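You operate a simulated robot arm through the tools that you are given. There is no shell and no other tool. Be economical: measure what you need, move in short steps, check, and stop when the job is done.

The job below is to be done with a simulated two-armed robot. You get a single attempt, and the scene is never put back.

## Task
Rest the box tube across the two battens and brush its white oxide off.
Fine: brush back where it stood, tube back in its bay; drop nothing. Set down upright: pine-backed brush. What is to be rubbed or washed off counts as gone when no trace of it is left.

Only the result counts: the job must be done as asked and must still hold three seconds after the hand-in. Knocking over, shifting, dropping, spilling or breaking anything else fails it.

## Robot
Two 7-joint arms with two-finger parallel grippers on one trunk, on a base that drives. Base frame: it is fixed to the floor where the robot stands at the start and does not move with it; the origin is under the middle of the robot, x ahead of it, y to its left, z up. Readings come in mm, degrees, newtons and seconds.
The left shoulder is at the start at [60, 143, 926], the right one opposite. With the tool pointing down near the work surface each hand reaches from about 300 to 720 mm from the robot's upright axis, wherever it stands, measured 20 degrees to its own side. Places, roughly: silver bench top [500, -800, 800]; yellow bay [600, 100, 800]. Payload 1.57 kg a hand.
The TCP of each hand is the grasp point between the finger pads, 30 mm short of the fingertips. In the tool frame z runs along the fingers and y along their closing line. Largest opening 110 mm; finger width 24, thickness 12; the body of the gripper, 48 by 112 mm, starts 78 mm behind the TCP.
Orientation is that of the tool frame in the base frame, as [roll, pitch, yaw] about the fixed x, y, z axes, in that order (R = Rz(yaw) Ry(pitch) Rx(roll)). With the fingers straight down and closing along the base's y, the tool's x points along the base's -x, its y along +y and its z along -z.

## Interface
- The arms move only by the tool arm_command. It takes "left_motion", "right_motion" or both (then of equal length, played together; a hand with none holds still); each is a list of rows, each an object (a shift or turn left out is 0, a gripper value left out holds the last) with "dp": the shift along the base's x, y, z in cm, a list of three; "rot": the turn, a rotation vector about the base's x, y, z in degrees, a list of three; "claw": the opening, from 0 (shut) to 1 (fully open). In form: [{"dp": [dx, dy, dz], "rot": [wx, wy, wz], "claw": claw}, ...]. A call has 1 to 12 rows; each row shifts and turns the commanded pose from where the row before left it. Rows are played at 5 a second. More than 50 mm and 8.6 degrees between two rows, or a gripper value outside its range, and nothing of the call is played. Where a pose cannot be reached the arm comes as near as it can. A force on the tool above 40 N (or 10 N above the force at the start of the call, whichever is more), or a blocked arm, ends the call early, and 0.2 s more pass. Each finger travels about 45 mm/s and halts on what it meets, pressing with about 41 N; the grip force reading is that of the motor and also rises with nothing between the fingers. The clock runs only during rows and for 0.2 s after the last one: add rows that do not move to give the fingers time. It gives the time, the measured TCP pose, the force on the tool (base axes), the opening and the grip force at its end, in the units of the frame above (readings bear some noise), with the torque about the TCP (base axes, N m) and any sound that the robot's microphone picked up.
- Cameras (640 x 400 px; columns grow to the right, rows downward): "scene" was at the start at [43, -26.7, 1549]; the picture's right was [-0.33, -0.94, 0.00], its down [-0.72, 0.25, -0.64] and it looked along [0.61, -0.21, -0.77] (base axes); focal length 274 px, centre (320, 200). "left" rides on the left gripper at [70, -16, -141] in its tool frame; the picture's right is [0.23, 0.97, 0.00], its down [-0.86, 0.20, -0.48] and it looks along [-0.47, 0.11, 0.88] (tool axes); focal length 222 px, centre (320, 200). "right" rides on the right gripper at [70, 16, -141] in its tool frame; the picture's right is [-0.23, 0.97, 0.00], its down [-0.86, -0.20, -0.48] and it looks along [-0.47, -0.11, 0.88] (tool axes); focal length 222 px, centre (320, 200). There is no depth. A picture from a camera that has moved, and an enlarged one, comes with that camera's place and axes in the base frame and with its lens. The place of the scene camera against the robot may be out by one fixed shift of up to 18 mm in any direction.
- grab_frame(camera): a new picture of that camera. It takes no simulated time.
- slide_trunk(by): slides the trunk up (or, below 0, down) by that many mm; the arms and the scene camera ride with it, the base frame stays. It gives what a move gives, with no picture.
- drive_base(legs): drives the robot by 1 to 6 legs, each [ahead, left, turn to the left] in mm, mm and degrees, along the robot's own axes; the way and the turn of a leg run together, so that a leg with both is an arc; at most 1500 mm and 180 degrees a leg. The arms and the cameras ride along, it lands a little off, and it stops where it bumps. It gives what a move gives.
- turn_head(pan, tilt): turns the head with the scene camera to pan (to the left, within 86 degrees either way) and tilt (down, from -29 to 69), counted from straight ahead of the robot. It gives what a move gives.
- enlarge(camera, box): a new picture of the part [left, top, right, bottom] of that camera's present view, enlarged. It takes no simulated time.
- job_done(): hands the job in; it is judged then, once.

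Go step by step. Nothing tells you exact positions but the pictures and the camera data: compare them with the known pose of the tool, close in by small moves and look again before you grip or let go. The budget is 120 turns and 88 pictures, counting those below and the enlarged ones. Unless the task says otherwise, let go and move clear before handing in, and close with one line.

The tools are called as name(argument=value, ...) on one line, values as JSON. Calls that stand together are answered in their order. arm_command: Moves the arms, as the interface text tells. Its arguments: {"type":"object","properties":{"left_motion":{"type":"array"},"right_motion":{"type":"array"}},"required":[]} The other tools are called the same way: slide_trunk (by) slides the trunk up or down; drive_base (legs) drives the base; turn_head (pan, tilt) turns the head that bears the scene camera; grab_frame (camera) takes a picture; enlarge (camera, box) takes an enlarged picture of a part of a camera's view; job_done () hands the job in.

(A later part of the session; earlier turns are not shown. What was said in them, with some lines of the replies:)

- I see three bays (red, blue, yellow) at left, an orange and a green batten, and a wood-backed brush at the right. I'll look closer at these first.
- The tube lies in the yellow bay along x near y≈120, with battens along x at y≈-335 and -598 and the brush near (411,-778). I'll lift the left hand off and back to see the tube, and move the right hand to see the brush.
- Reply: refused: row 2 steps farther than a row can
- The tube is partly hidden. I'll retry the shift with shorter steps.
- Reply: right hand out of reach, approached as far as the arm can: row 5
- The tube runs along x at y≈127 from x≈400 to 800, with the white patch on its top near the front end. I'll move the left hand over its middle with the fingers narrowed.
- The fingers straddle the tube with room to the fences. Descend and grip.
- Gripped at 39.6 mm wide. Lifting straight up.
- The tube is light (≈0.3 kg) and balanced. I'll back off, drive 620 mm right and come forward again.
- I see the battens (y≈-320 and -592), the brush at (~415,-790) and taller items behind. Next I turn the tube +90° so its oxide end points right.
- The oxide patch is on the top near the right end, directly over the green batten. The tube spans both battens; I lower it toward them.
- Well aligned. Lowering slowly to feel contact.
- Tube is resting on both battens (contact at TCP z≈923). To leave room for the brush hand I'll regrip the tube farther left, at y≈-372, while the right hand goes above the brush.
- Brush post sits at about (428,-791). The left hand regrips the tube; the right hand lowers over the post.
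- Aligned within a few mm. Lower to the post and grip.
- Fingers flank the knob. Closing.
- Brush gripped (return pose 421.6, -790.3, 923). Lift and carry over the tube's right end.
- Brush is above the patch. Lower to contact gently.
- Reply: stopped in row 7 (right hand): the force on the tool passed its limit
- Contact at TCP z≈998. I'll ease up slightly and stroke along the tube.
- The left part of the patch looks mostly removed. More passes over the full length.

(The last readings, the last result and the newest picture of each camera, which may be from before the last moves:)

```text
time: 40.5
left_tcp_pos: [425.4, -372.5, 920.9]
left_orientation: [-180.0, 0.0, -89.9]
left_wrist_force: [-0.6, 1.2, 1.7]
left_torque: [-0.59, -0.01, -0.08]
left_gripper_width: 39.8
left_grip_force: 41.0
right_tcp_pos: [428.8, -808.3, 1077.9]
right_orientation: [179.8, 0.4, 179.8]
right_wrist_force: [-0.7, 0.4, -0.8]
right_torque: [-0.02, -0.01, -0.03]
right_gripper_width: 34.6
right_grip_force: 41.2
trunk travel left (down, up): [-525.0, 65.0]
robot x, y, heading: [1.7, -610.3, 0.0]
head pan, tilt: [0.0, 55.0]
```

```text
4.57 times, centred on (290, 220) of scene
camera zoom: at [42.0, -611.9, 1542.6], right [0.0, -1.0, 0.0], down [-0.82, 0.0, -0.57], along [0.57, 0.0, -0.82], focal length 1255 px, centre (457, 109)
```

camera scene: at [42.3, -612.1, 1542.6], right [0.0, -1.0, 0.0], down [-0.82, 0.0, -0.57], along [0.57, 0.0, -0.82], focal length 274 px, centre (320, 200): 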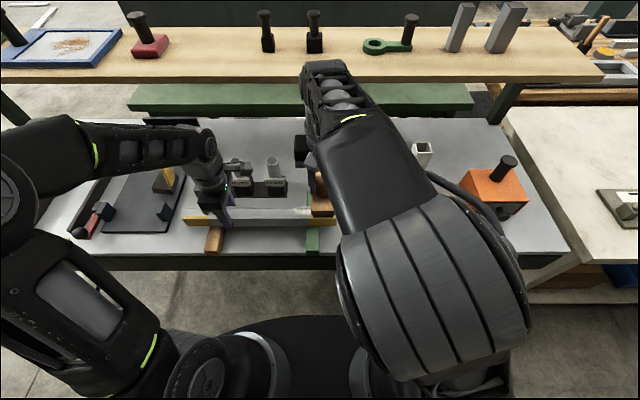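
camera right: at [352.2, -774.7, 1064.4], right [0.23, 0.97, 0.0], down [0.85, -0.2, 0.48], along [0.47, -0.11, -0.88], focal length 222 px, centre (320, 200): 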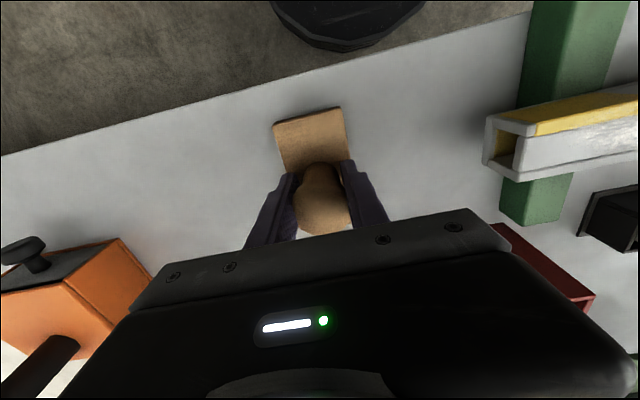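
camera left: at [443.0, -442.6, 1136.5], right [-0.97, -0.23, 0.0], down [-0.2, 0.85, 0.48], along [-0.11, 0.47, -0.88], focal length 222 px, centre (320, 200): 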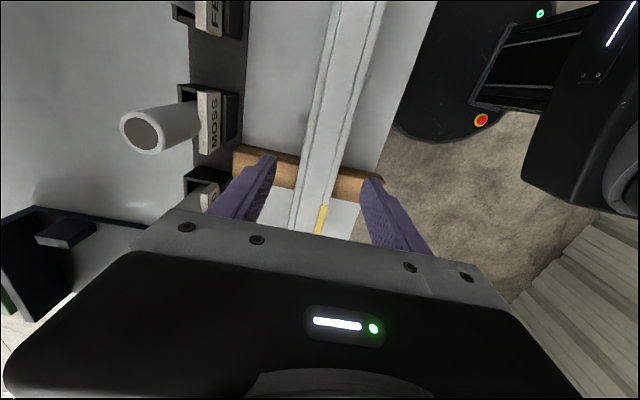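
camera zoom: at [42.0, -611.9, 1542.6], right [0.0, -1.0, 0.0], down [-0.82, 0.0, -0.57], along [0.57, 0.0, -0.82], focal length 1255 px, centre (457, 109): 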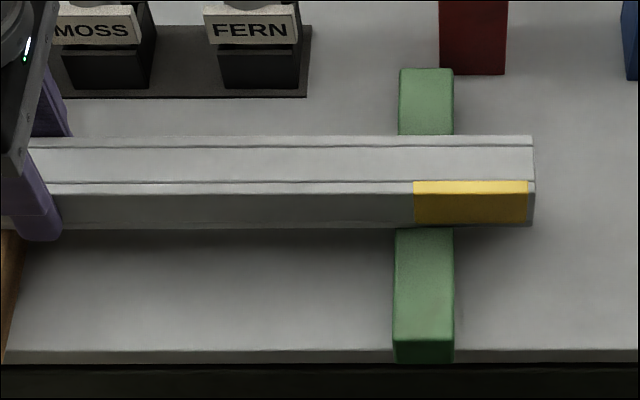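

The top looks clean. Now I'll take the brush back above its original place and look.

enlarge(camera="scene", box=[250, 196, 346, 236])

arm_command(right_motion=[{"dp": [-0.7, 1.8, -3]}, {"dp": [0, 0, -4]}, {"dp": [0, 0, -4]}, {"dp": [0, 0, -2]}, {}])

grab_frame(camera="right")

enlarge(camera="scene", box=[340, 140, 460, 260])

```text
6.67 times, centred on (298, 216) of scene
camera zoom: at [42.0, -611.9, 1542.6], right [0.0, -1.0, 0.0], down [-0.82, 0.0, -0.57], along [0.57, 0.0, -0.82], focal length 1830 px, centre (467, 93)
```

zoom: 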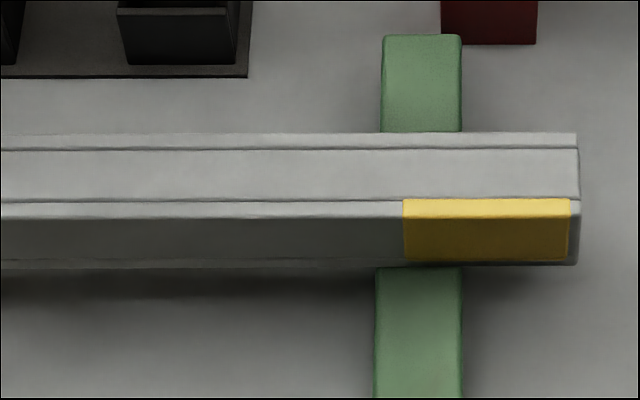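

```text
time: 41.7
left_tcp_pos: [424.5, -373.7, 921.7]
left_orientation: [-180.0, 0.1, -89.9]
left_wrist_force: [-1.1, -0.1, 0.4]
left_torque: [-0.37, 0.02, -0.13]
left_gripper_width: 39.6
left_grip_force: 41.0
right_tcp_pos: [422.8, -789.4, 946.3]
right_orientation: [179.8, 0.3, 179.9]
right_wrist_force: [0.0, 0.3, -1.5]
right_torque: [-0.02, 0.02, 0.01]
right_gripper_width: 34.7
right_grip_force: 40.6
trunk travel left (down, up): [-525.0, 65.0]
robot x, y, heading: [0.3, -611.8, -0.1]
head pan, tilt: [0.0, 55.0]
```

```text
52 pictures are left
camera right: at [351.2, -774.1, 1087.8], right [0.23, 0.97, 0.0], down [0.85, -0.2, 0.48], along [0.47, -0.11, -0.88], focal length 222 px, centre (320, 200)
```

right: 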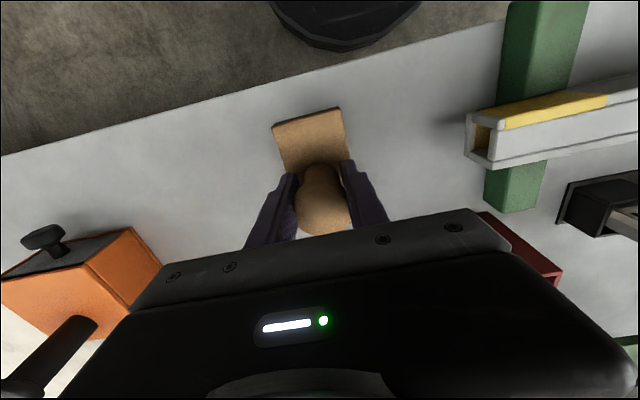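

```text
3.33 times, centred on (400, 200) of scene
camera zoom: at [41.9, -612.0, 1542.6], right [0.0, -1.0, 0.0], down [-0.82, 0.0, -0.57], along [0.57, 0.0, -0.82], focal length 915 px, centre (53, 200)
```

zoom: 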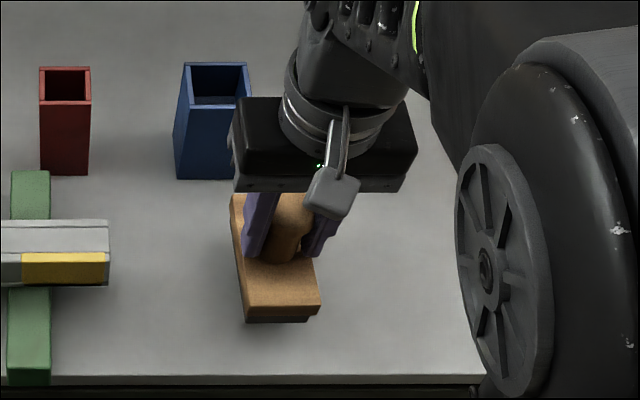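

The brush hasn't slipped in the grip and is right over its spot. Lower it to the bench.

arm_command(right_motion=[{"dp": [-0.1, -0.08, -1.2]}, {"dp": [0, 0, -0.6]}, {"dp": [0, 0, -0.3]}, {"dp": [0, 0, -0.15]}, {}, {}])

```text
time: 43.1
left_tcp_pos: [425.2, -373.5, 921.5]
left_orientation: [180.0, -0.1, -90.0]
left_wrist_force: [-0.2, -0.6, 0.3]
left_torque: [-0.09, -0.02, -0.07]
left_gripper_width: 39.9
left_grip_force: 40.9
right_tcp_pos: [421.5, -788.6, 924.4]
right_orientation: [179.8, 0.3, 179.8]
right_wrist_force: [0.1, 0.3, -1.0]
right_torque: [-0.02, 0.02, 0.01]
right_gripper_width: 34.9
right_grip_force: 40.6
trunk travel left (down, up): [-525.0, 65.0]
robot x, y, heading: [-0.4, -608.0, -0.1]
head pan, tilt: [0.0, 55.0]
```

arm_command(right_motion=[{"dp": [0, -0.1, -0.1]}, {"dp": [0, 0, -0.1]}, {}])

```text
time: 43.9
left_tcp_pos: [424.9, -373.7, 922.2]
left_orientation: [-180.0, 0.1, -90.0]
left_wrist_force: [-0.1, -0.2, 0.4]
left_torque: [0.3, -0.01, 0.02]
left_gripper_width: 39.7
left_grip_force: 40.6
right_tcp_pos: [420.6, -788.9, 923.9]
right_orientation: [179.9, 0.5, 179.7]
right_wrist_force: [-1.6, 1.5, 24.4]
right_torque: [-0.39, 0.21, -0.04]
right_gripper_width: 34.9
right_grip_force: 41.5
trunk travel left (down, up): [-525.0, 65.0]
robot x, y, heading: [-3.5, -612.0, -0.3]
head pan, tilt: [0.0, 55.0]
```

The brush is on the bench. Ease off and release, then rise.

arm_command(right_motion=[{"dp": [0, 0, 0.1]}, {"claw": 0.3}, {"claw": 0.62}, {}, {}, {"dp": [0, 0, 2]}, {"dp": [0, 0, 3]}, {"dp": [0, 0, 4]}, {"dp": [0, 0, 4]}, {"dp": [-2, -3, 2]}, {"dp": [-2, -4, 0]}, {"dp": [-2, -4, 0]}])

enlarge(camera="scene", box=[180, 120, 460, 280])

```text
time: 46.5
left_tcp_pos: [425.0, -372.5, 921.4]
left_orientation: [179.9, 0.0, -89.8]
left_wrist_force: [-1.5, -0.2, -0.1]
left_torque: [-0.29, -0.01, -0.18]
left_gripper_width: 39.7
left_grip_force: 40.7
right_tcp_pos: [359.1, -899.6, 1070.9]
right_orientation: [179.8, 0.2, 180.0]
right_wrist_force: [-1.0, -0.2, 0.6]
right_torque: [0.02, 0.0, 0.03]
right_gripper_width: 68.5
right_grip_force: 0.1
trunk travel left (down, up): [-525.0, 65.0]
robot x, y, heading: [0.5, -612.9, 0.0]
head pan, tilt: [0.0, 55.0]
```

```text
2.29 times, centred on (320, 200) of scene
camera zoom: at [41.7, -612.6, 1542.6], right [0.0, -1.0, 0.0], down [-0.82, 0.0, -0.57], along [0.57, 0.0, -0.82], focal length 627 px, centre (320, 200)
```

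zoom: 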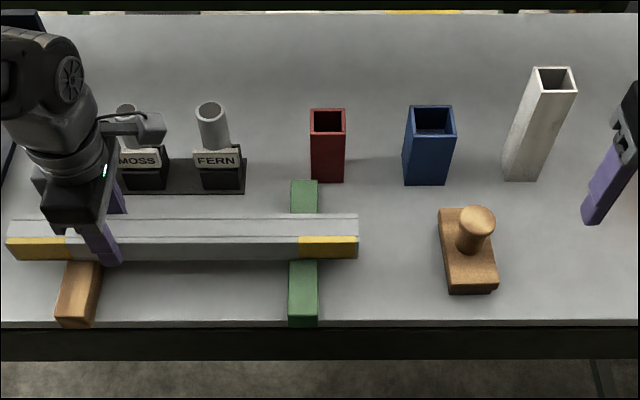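

Brush stands in its old spot, upright. Now regrip the tube at its middle with the left hand.

arm_command(left_motion=[{"claw": 0.3}, {"claw": 0.65}, {}, {"dp": [0, 0, 3]}, {"dp": [0, 0, 4]}, {"dp": [0.05, -4.2, 0]}, {"dp": [0.05, -4.2, 0]}, {"dp": [0, 0, -4]}, {"dp": [0, 0, -2.9]}, {}])

arm_command(left_motion=[{"claw": 0}, {}, {}, {}, {"dp": [0, 0, 0.5]}, {"dp": [0, 0, 2]}, {"dp": [0, 0, 4]}, {"dp": [0, 0, 4]}, {"dp": [0, 0, 4]}, {}])

grab_frame(camera="scene")

```text
time: 48.7
left_tcp_pos: [424.7, -456.8, 920.8]
left_orientation: [-179.9, -0.1, -89.9]
left_wrist_force: [-0.2, -0.2, -0.3]
left_torque: [-0.02, -0.01, 0.0]
left_gripper_width: 71.5
left_grip_force: 0.0
right_tcp_pos: [360.1, -899.3, 1072.8]
right_orientation: [179.8, 0.4, 179.8]
right_wrist_force: [0.3, 1.0, 0.7]
right_torque: [-0.01, 0.03, 0.0]
right_gripper_width: 68.2
right_grip_force: 0.0
trunk travel left (down, up): [-525.0, 65.0]
robot x, y, heading: [-1.8, -611.1, -0.2]
head pan, tilt: [0.0, 55.0]
```

```text
time: 50.9
left_tcp_pos: [426.7, -456.1, 1068.3]
left_orientation: [180.0, 0.1, -89.8]
left_wrist_force: [0.4, 0.2, -4.0]
left_torque: [0.04, 0.02, -0.02]
left_gripper_width: 40.0
left_grip_force: 41.0
right_tcp_pos: [359.7, -899.4, 1072.2]
right_orientation: [179.8, 0.3, 179.7]
right_wrist_force: [-0.2, -0.4, 0.6]
right_torque: [0.0, 0.0, 0.03]
right_gripper_width: 68.3
right_grip_force: 0.0
trunk travel left (down, up): [-525.0, 65.0]
robot x, y, heading: [0.1, -608.8, -0.2]
head pan, tilt: [0.0, 55.0]
```

```text
49 pictures are left
camera scene: at [42.4, -611.9, 1542.6], right [0.0, -1.0, 0.0], down [-0.82, 0.0, -0.57], along [0.57, 0.0, -0.82], focal length 274 px, centre (320, 200)
```

scene: 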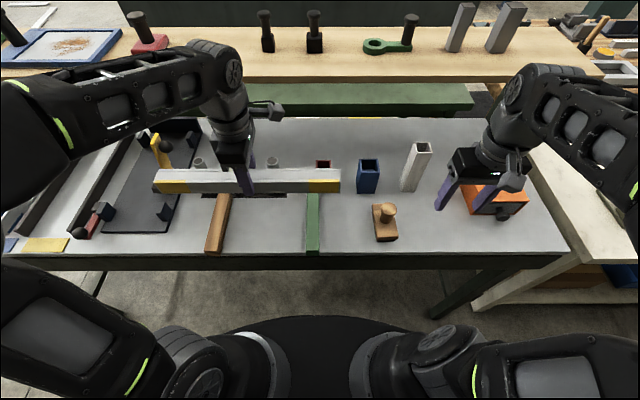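

Lifted. To make sure no oxide hides on the underside, I'll raise the tube and roll it toward the camera.

arm_command(left_motion=[{"dp": [0, 0, 4.5]}, {"dp": [0, 0, 4.5]}, {"dp": [0, 0, 4.5]}, {"dp": [0, 0, 4], "rot": [0, 8, 0]}, {"rot": [0, 8, 0]}, {"rot": [0, 8, 0]}, {"rot": [0, 8, 0]}, {"rot": [0, 8, 0]}, {"rot": [0, 8, 0]}, {}])

grab_frame(camera="scene")

```text
time: 53.1
left_tcp_pos: [404.2, -450.9, 1044.3]
left_orientation: [170.4, 0.9, -91.4]
left_wrist_force: [-0.1, 0.2, -4.0]
left_torque: [0.01, -0.01, 0.02]
left_gripper_width: 39.6
left_grip_force: 41.6
left hand out of reach, approached as far as the arm can: row 1, 2, 3, 4, 5, 6, 7, 8, 9
right_tcp_pos: [359.6, -899.5, 1073.5]
right_orientation: [179.8, 0.4, 179.8]
right_wrist_force: [-0.3, -0.2, 0.5]
right_torque: [0.01, -0.02, -0.02]
right_gripper_width: 68.6
right_grip_force: 0.0
trunk travel left (down, up): [-525.0, 65.0]
robot x, y, heading: [-2.0, -608.7, -0.3]
head pan, tilt: [0.0, 55.0]
```

```text
48 pictures are left
camera scene: at [41.7, -612.1, 1542.6], right [0.0, -1.0, 0.0], down [-0.82, 0.0, -0.57], along [0.57, 0.0, -0.82], focal length 274 px, centre (320, 200)
```

scene: 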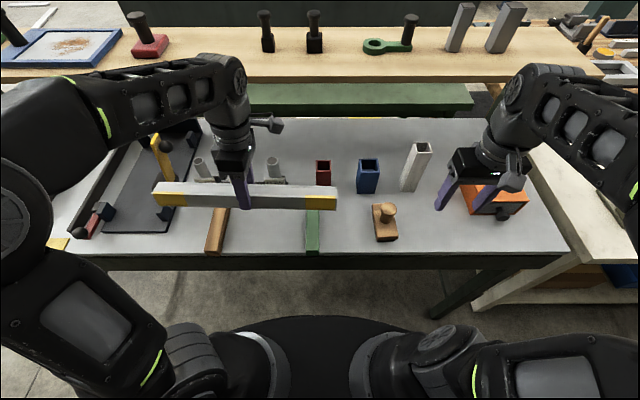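

The arm is at its reach upward there. Check the command state with a small downward-neutral row.

arm_command(left_motion=[{"dp": [0, 0, 0.5]}])

```text
time: 53.5
left_tcp_pos: [404.4, -449.6, 1050.5]
left_orientation: [170.3, 0.7, -91.3]
left_wrist_force: [0.6, 0.1, -3.7]
left_torque: [0.03, -0.02, -0.03]
left_gripper_width: 39.7
left_grip_force: 40.7
right_tcp_pos: [359.6, -901.0, 1072.9]
right_orientation: [179.7, 0.3, 179.9]
right_wrist_force: [0.4, -0.2, 0.6]
right_torque: [0.0, 0.02, -0.01]
right_gripper_width: 68.1
right_grip_force: 0.1
trunk travel left (down, up): [-525.0, 65.0]
robot x, y, heading: [0.1, -609.9, -0.1]
head pan, tilt: [0.0, 55.0]
```

State is fine. The other faces already looked clean in earlier views, so I level the tube and turn it back along x.

arm_command(left_motion=[{"dp": [0, 0, 0], "rot": [0, -4.8, 0.6]}, {"dp": [1, 0, 0.5], "rot": [0, -4.9, 0.7]}, {}])

arm_command(left_motion=[{"dp": [0.7, -0.3, 0.3], "rot": [0, 0, -8.2]}, {"dp": [0.7, -0.3, 0.3], "rot": [0, 0, -8.2]}, {"dp": [0.7, -0.3, 0.3], "rot": [0, 0, -8.2]}, {"dp": [0.7, -0.3, 0.3], "rot": [0, 0, -8.2]}, {"dp": [0.7, -0.3, 0.3], "rot": [0, 0, -8.2]}, {"dp": [0.7, -0.3, 0.3], "rot": [0, 0, -8.2]}, {"dp": [0.7, -0.3, 0.3], "rot": [0, 0, -8.2]}, {"dp": [0.7, -0.3, 0.3], "rot": [0, 0, -8.2]}, {"dp": [0.7, -0.3, 0.3], "rot": [0, 0, -8.2]}, {"dp": [0.7, -0.3, 0.3], "rot": [0, 0, -8.2]}, {"dp": [0.5, -0.3, 0.3], "rot": [0, 0, -8]}, {}])

grab_frame(camera="scene")

```text
time: 54.3
left_tcp_pos: [416.6, -450.5, 1055.6]
left_orientation: [-179.9, 1.0, -89.9]
left_wrist_force: [0.0, 0.2, -3.2]
left_torque: [0.02, 0.01, 0.0]
left_gripper_width: 39.8
left_grip_force: 41.2
right_tcp_pos: [358.7, -898.9, 1072.9]
right_orientation: [179.7, 0.3, 179.8]
right_wrist_force: [1.0, -0.1, 0.2]
right_torque: [0.02, 0.0, 0.0]
right_gripper_width: 68.1
right_grip_force: 0.1
trunk travel left (down, up): [-525.0, 65.0]
robot x, y, heading: [-3.1, -608.3, -0.2]
head pan, tilt: [0.0, 55.0]
```

```text
time: 56.9
left_tcp_pos: [490.7, -482.7, 1088.7]
left_orientation: [-180.0, 0.9, -179.9]
left_wrist_force: [0.6, 0.0, -2.6]
left_torque: [-0.03, -0.01, -0.02]
left_gripper_width: 39.8
left_grip_force: 40.7
right_tcp_pos: [358.9, -899.6, 1072.6]
right_orientation: [179.8, 0.3, 179.8]
right_wrist_force: [0.6, 0.3, 0.6]
right_torque: [0.01, 0.01, -0.02]
right_gripper_width: 68.1
right_grip_force: 0.1
trunk travel left (down, up): [-525.0, 65.0]
robot x, y, heading: [1.1, -611.3, -0.1]
head pan, tilt: [0.0, 55.0]
```

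```text
47 pictures are left
camera scene: at [42.1, -612.0, 1542.6], right [0.0, -1.0, 0.0], down [-0.82, 0.0, -0.57], along [0.57, 0.0, -0.82], focal length 274 px, centre (320, 200)
```

scene: 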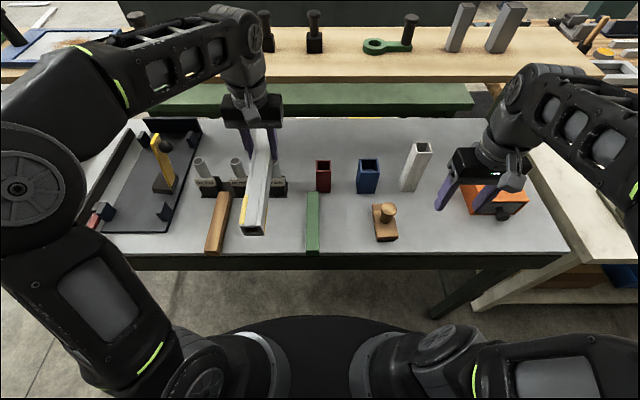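

Tube is level along x again. Back off, drive 610 mm left, and forward.

arm_command(left_motion=[{"rot": [0, 0.9, 0]}, {}])

drive_base(legs=[[-350, 0, 0], [0, 611, 0], [350, 0, 0]])

grab_frame(camera="scene")

```text
time: 57.5
left_tcp_pos: [488.9, -483.2, 1089.2]
left_orientation: [180.0, 0.1, -179.9]
left_wrist_force: [0.3, 0.1, -3.3]
left_torque: [-0.02, 0.01, 0.01]
left_gripper_width: 39.8
left_grip_force: 40.9
right_tcp_pos: [358.5, -900.1, 1071.4]
right_orientation: [179.8, 0.4, 179.8]
right_wrist_force: [-0.4, 0.1, 0.0]
right_torque: [-0.03, 0.02, 0.01]
right_gripper_width: 68.3
right_grip_force: 0.1
trunk travel left (down, up): [-525.0, 65.0]
robot x, y, heading: [-1.8, -610.9, -0.2]
head pan, tilt: [0.0, 55.0]
```

```text
time: 64.6
left_tcp_pos: [505.0, 110.0, 1087.4]
left_orientation: [180.0, 0.1, 179.2]
left_wrist_force: [0.3, -0.2, -4.1]
left_torque: [0.0, 0.02, 0.02]
left_gripper_width: 39.5
left_grip_force: 40.8
right_tcp_pos: [366.8, -303.1, 1072.0]
right_orientation: [179.8, 0.3, 178.9]
right_wrist_force: [0.1, -0.2, -0.9]
right_torque: [0.01, 0.01, 0.0]
right_gripper_width: 68.2
right_grip_force: 0.0
trunk travel left (down, up): [-525.0, 65.0]
robot x, y, heading: [6.9, -10.2, -1.1]
head pan, tilt: [0.0, 55.0]
```

```text
46 pictures are left
camera scene: at [55.0, -10.8, 1542.6], right [-0.02, -1.0, 0.0], down [-0.82, 0.02, -0.57], along [0.57, -0.01, -0.82], focal length 274 px, centre (320, 200)
```

scene: 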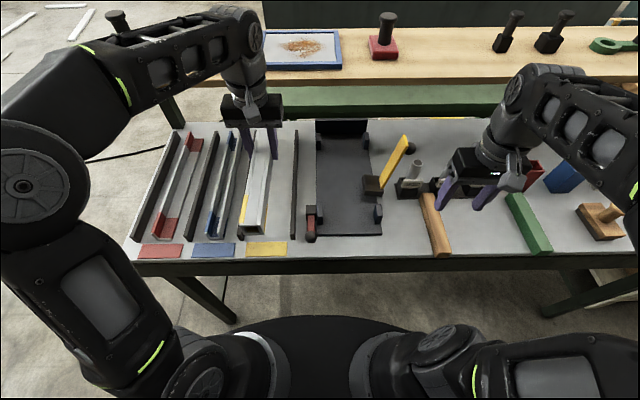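

I'm back near the start pose. Align yaw and move the tube over its bay.

arm_command(left_motion=[{"dp": [3, 0.5, 0], "rot": [0, 0, 0.8]}, {"dp": [3, 0.5, 0]}, {"dp": [3.4, 0.6, -2]}, {"dp": [0, 0, -4]}, {"dp": [0, 0, -4]}, {"dp": [0, 0, -4]}, {}])

grab_frame(camera="left")

enlarge(camera="scene", box=[200, 110, 360, 250])

```text
time: 66.2
left_tcp_pos: [586.5, 123.5, 948.0]
left_orientation: [-180.0, 0.1, 180.0]
left_wrist_force: [0.3, -1.0, -4.1]
left_torque: [-0.02, 0.02, 0.0]
left_gripper_width: 39.8
left_grip_force: 41.0
left hand out of reach, approached as far as the arm can: row 2
right_tcp_pos: [367.5, -303.9, 1072.8]
right_orientation: [179.8, 0.3, 178.7]
right_wrist_force: [0.3, 0.0, 0.4]
right_torque: [-0.02, 0.03, -0.02]
right_gripper_width: 68.0
right_grip_force: 0.1
trunk travel left (down, up): [-525.0, 65.0]
robot x, y, heading: [9.3, -8.1, -0.9]
head pan, tilt: [0.0, 55.0]
```

```text
45 pictures are left
camera left: at [516.9, 107.8, 1089.6], right [-0.23, 0.97, 0.0], down [0.85, 0.2, 0.48], along [0.47, 0.11, -0.88], focal length 222 px, centre (320, 200)
```

left: 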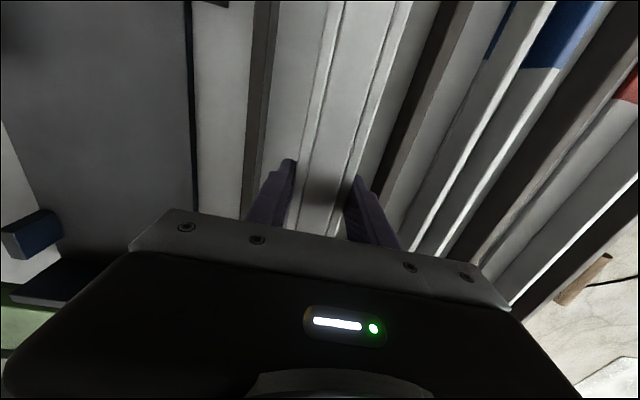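

```text
2.86 times, centred on (280, 180) of scene
camera zoom: at [53.9, -10.8, 1542.6], right [-0.02, -1.0, 0.0], down [-0.82, 0.02, -0.57], along [0.57, -0.01, -0.82], focal length 784 px, centre (434, 257)
```

zoom: 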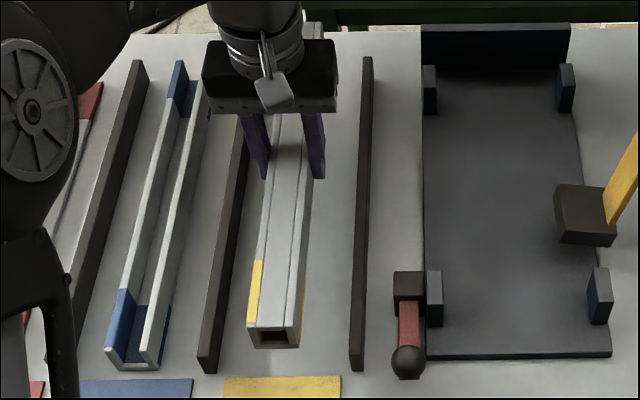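

Need +13 mm x and +2.5 mm y. Then lower into the bay.

arm_command(left_motion=[{"dp": [1.3, 0.25, 0]}, {"dp": [0, 0, -2]}, {"dp": [0, 0, -2]}, {"dp": [0, 0, -1.2]}, {}])

enlarge(camera="scene", box=[200, 110, 360, 250])

```text
time: 67.4
left_tcp_pos: [599.2, 126.8, 896.5]
left_orientation: [-179.9, 0.1, 180.0]
left_wrist_force: [0.0, 0.4, -2.7]
left_torque: [-0.02, 0.04, 0.02]
left_gripper_width: 39.8
left_grip_force: 41.4
right_tcp_pos: [367.5, -303.0, 1073.3]
right_orientation: [179.8, 0.4, 178.9]
right_wrist_force: [-0.5, -0.8, -1.0]
right_torque: [-0.01, 0.0, -0.02]
right_gripper_width: 68.3
right_grip_force: 0.1
trunk travel left (down, up): [-525.0, 65.0]
robot x, y, heading: [12.4, -9.9, -1.0]
head pan, tilt: [0.0, 55.0]
```

```text
2.86 times, centred on (280, 180) of scene
camera zoom: at [54.0, -10.8, 1542.6], right [-0.02, -1.0, 0.0], down [-0.82, 0.02, -0.57], along [0.57, -0.01, -0.82], focal length 784 px, centre (434, 257)
```

zoom: 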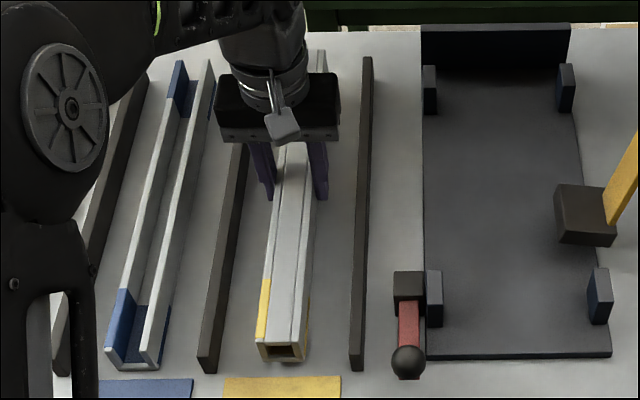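

Well centred in the bay. Lower the last millimetres to contact.

arm_command(left_motion=[{"dp": [0, 0, -0.3]}, {"dp": [0, 0, -0.3]}, {"dp": [0, 0, -0.2]}, {"dp": [0, 0, -0.1]}, {}])

```text
time: 68.6
left_tcp_pos: [600.3, 126.8, 888.2]
left_orientation: [-180.0, 0.0, 179.9]
left_wrist_force: [-0.1, 0.2, -2.4]
left_torque: [0.03, 0.01, 0.01]
left_gripper_width: 39.9
left_grip_force: 41.8
right_tcp_pos: [366.3, -304.0, 1072.0]
right_orientation: [179.9, 0.2, 178.9]
right_wrist_force: [0.1, -0.7, -0.3]
right_torque: [0.03, 0.02, 0.01]
right_gripper_width: 68.2
right_grip_force: 0.0
trunk travel left (down, up): [-525.0, 65.0]
robot x, y, heading: [11.6, -8.3, -1.1]
head pan, tilt: [0.0, 55.0]
```

arm_command(left_motion=[{"dp": [0, 0, -0.1]}, {"dp": [0, 0, -0.1]}, {"dp": [0, 0, -0.1]}, {}])

```text
time: 69.6
left_tcp_pos: [600.4, 128.0, 887.0]
left_orientation: [180.0, 0.2, 180.0]
left_wrist_force: [2.1, 1.3, 13.2]
left_torque: [0.01, 1.31, -0.1]
left_gripper_width: 39.8
left_grip_force: 41.0
right_tcp_pos: [367.0, -304.6, 1072.4]
right_orientation: [179.8, 0.3, 179.0]
right_wrist_force: [0.3, -0.1, 0.3]
right_torque: [-0.03, -0.01, 0.02]
right_gripper_width: 68.0
right_grip_force: 0.0
trunk travel left (down, up): [-525.0, 65.0]
robot x, y, heading: [11.7, -5.8, -1.1]
head pan, tilt: [0.0, 55.0]
```

Contact felt. Release and rise clear, then check everything.

arm_command(left_motion=[{"dp": [0, 0, 0.1], "claw": 0.3}, {"claw": 0.6}, {}, {}, {"dp": [0, 0, 2]}, {"dp": [0, 0, 4]}, {"dp": [0, 0, 4]}, {"dp": [-2, 2, 4]}, {"dp": [-3.5, 3, 1]}, {"dp": [-3.5, 3, 1]}, {"dp": [-3.5, 3, 0]}, {}])

enlarge(camera="scene", box=[200, 110, 360, 250])

enlarge(camera="scene", box=[230, 120, 310, 250])

grab_frame(camera="scene")

```text
time: 72.2
left_tcp_pos: [475.8, 239.1, 1044.9]
left_orientation: [179.8, 0.1, 179.9]
left_wrist_force: [0.4, 0.0, -0.8]
left_torque: [0.0, 0.0, 0.0]
left_gripper_width: 65.9
left_grip_force: 0.1
right_tcp_pos: [366.9, -303.9, 1071.9]
right_orientation: [179.7, 0.3, 178.9]
right_wrist_force: [-0.5, 0.4, 0.0]
right_torque: [-0.01, 0.03, 0.01]
right_gripper_width: 68.4
right_grip_force: 0.2
trunk travel left (down, up): [-525.0, 65.0]
robot x, y, heading: [12.4, -8.3, -1.0]
head pan, tilt: [0.0, 55.0]
```

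```text
2.86 times, centred on (280, 180) of scene
camera zoom: at [54.2, -11.3, 1542.6], right [-0.02, -1.0, 0.0], down [-0.82, 0.02, -0.57], along [0.57, -0.01, -0.82], focal length 784 px, centre (434, 257)
```

zoom: 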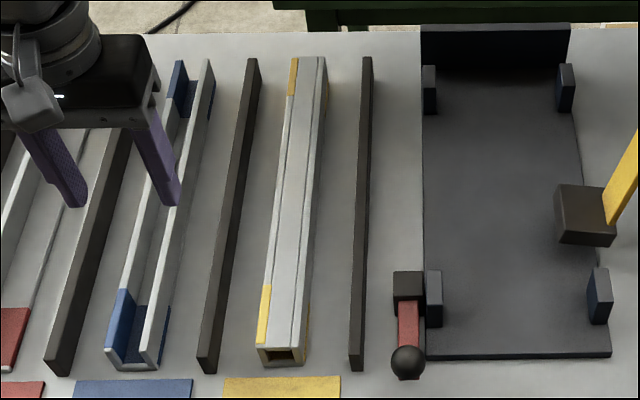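

```text
3.08 times, centred on (270, 185) of scene
camera zoom: at [54.2, -11.3, 1542.6], right [-0.02, -1.0, 0.0], down [-0.82, 0.02, -0.57], along [0.57, -0.01, -0.82], focal length 844 px, centre (474, 246)
```

zoom: 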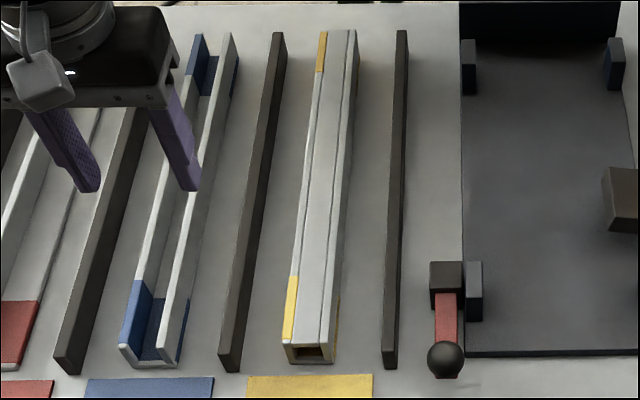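

```text
40 pictures are left
camera scene: at [54.2, -11.3, 1542.6], right [-0.02, -1.0, 0.0], down [-0.82, 0.02, -0.57], along [0.57, -0.01, -0.82], focal length 274 px, centre (320, 200)
```

scene: 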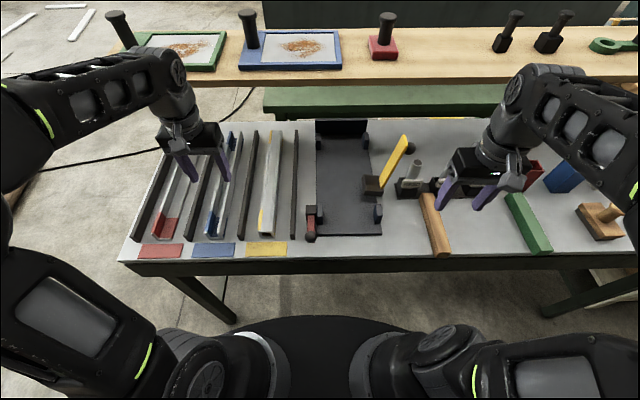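

The tube is back in its bay and looks clean. One close look at the patch area before handing in.

arm_command(left_motion=[{"dp": [-2, -4, 0], "claw": 1}, {"dp": [-2, -4, 0]}, {"dp": [-0.5, -2, -4]}, {"dp": [0, 0, -2]}, {}])

enlarge(camera="left", box=[220, 60, 420, 260])

```text
time: 73.4
left_tcp_pos: [430.4, 137.3, 986.1]
left_orientation: [-180.0, 0.1, -180.0]
left_wrist_force: [-0.1, -0.5, -0.6]
left_torque: [0.0, 0.0, -0.04]
left_gripper_width: 110.0
left_grip_force: 0.1
right_tcp_pos: [366.7, -303.6, 1072.1]
right_orientation: [179.8, 0.3, 178.9]
right_wrist_force: [-0.2, 0.7, -0.7]
right_torque: [-0.01, 0.01, 0.01]
right_gripper_width: 68.3
right_grip_force: 0.1
trunk travel left (down, up): [-525.0, 65.0]
robot x, y, heading: [7.5, -13.0, -1.2]
head pan, tilt: [0.0, 55.0]
```

```text
2.00 times, centred on (320, 160) of left
camera zoom: at [361.0, 120.5, 1127.7], right [-0.23, 0.97, 0.0], down [0.85, 0.2, 0.48], along [0.47, 0.11, -0.88], focal length 444 px, centre (320, 280)
```

zoom: 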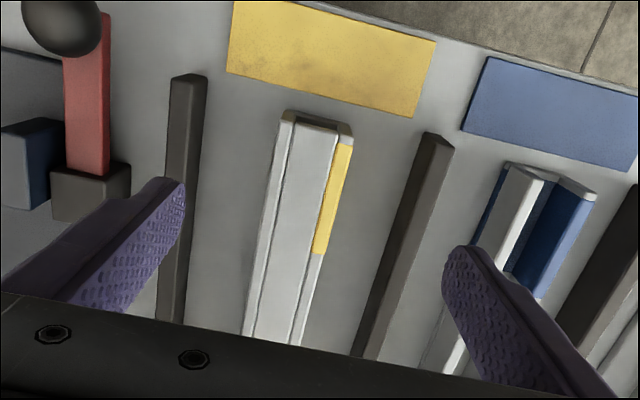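

No trace of oxide shows, the tube is in its bay, the brush is upright in place, and both hands are clear. Handing in.

job_done()

```text
The job is handed in.
```

I laid the box tube across the two battens, brushed its white oxide off, and put it back in the yellow bay. The pine-backed brush stands upright where it was, and nothing was dropped. I saw no oxide left on the top or sides, but I couldn't get a view of the tube's underside.
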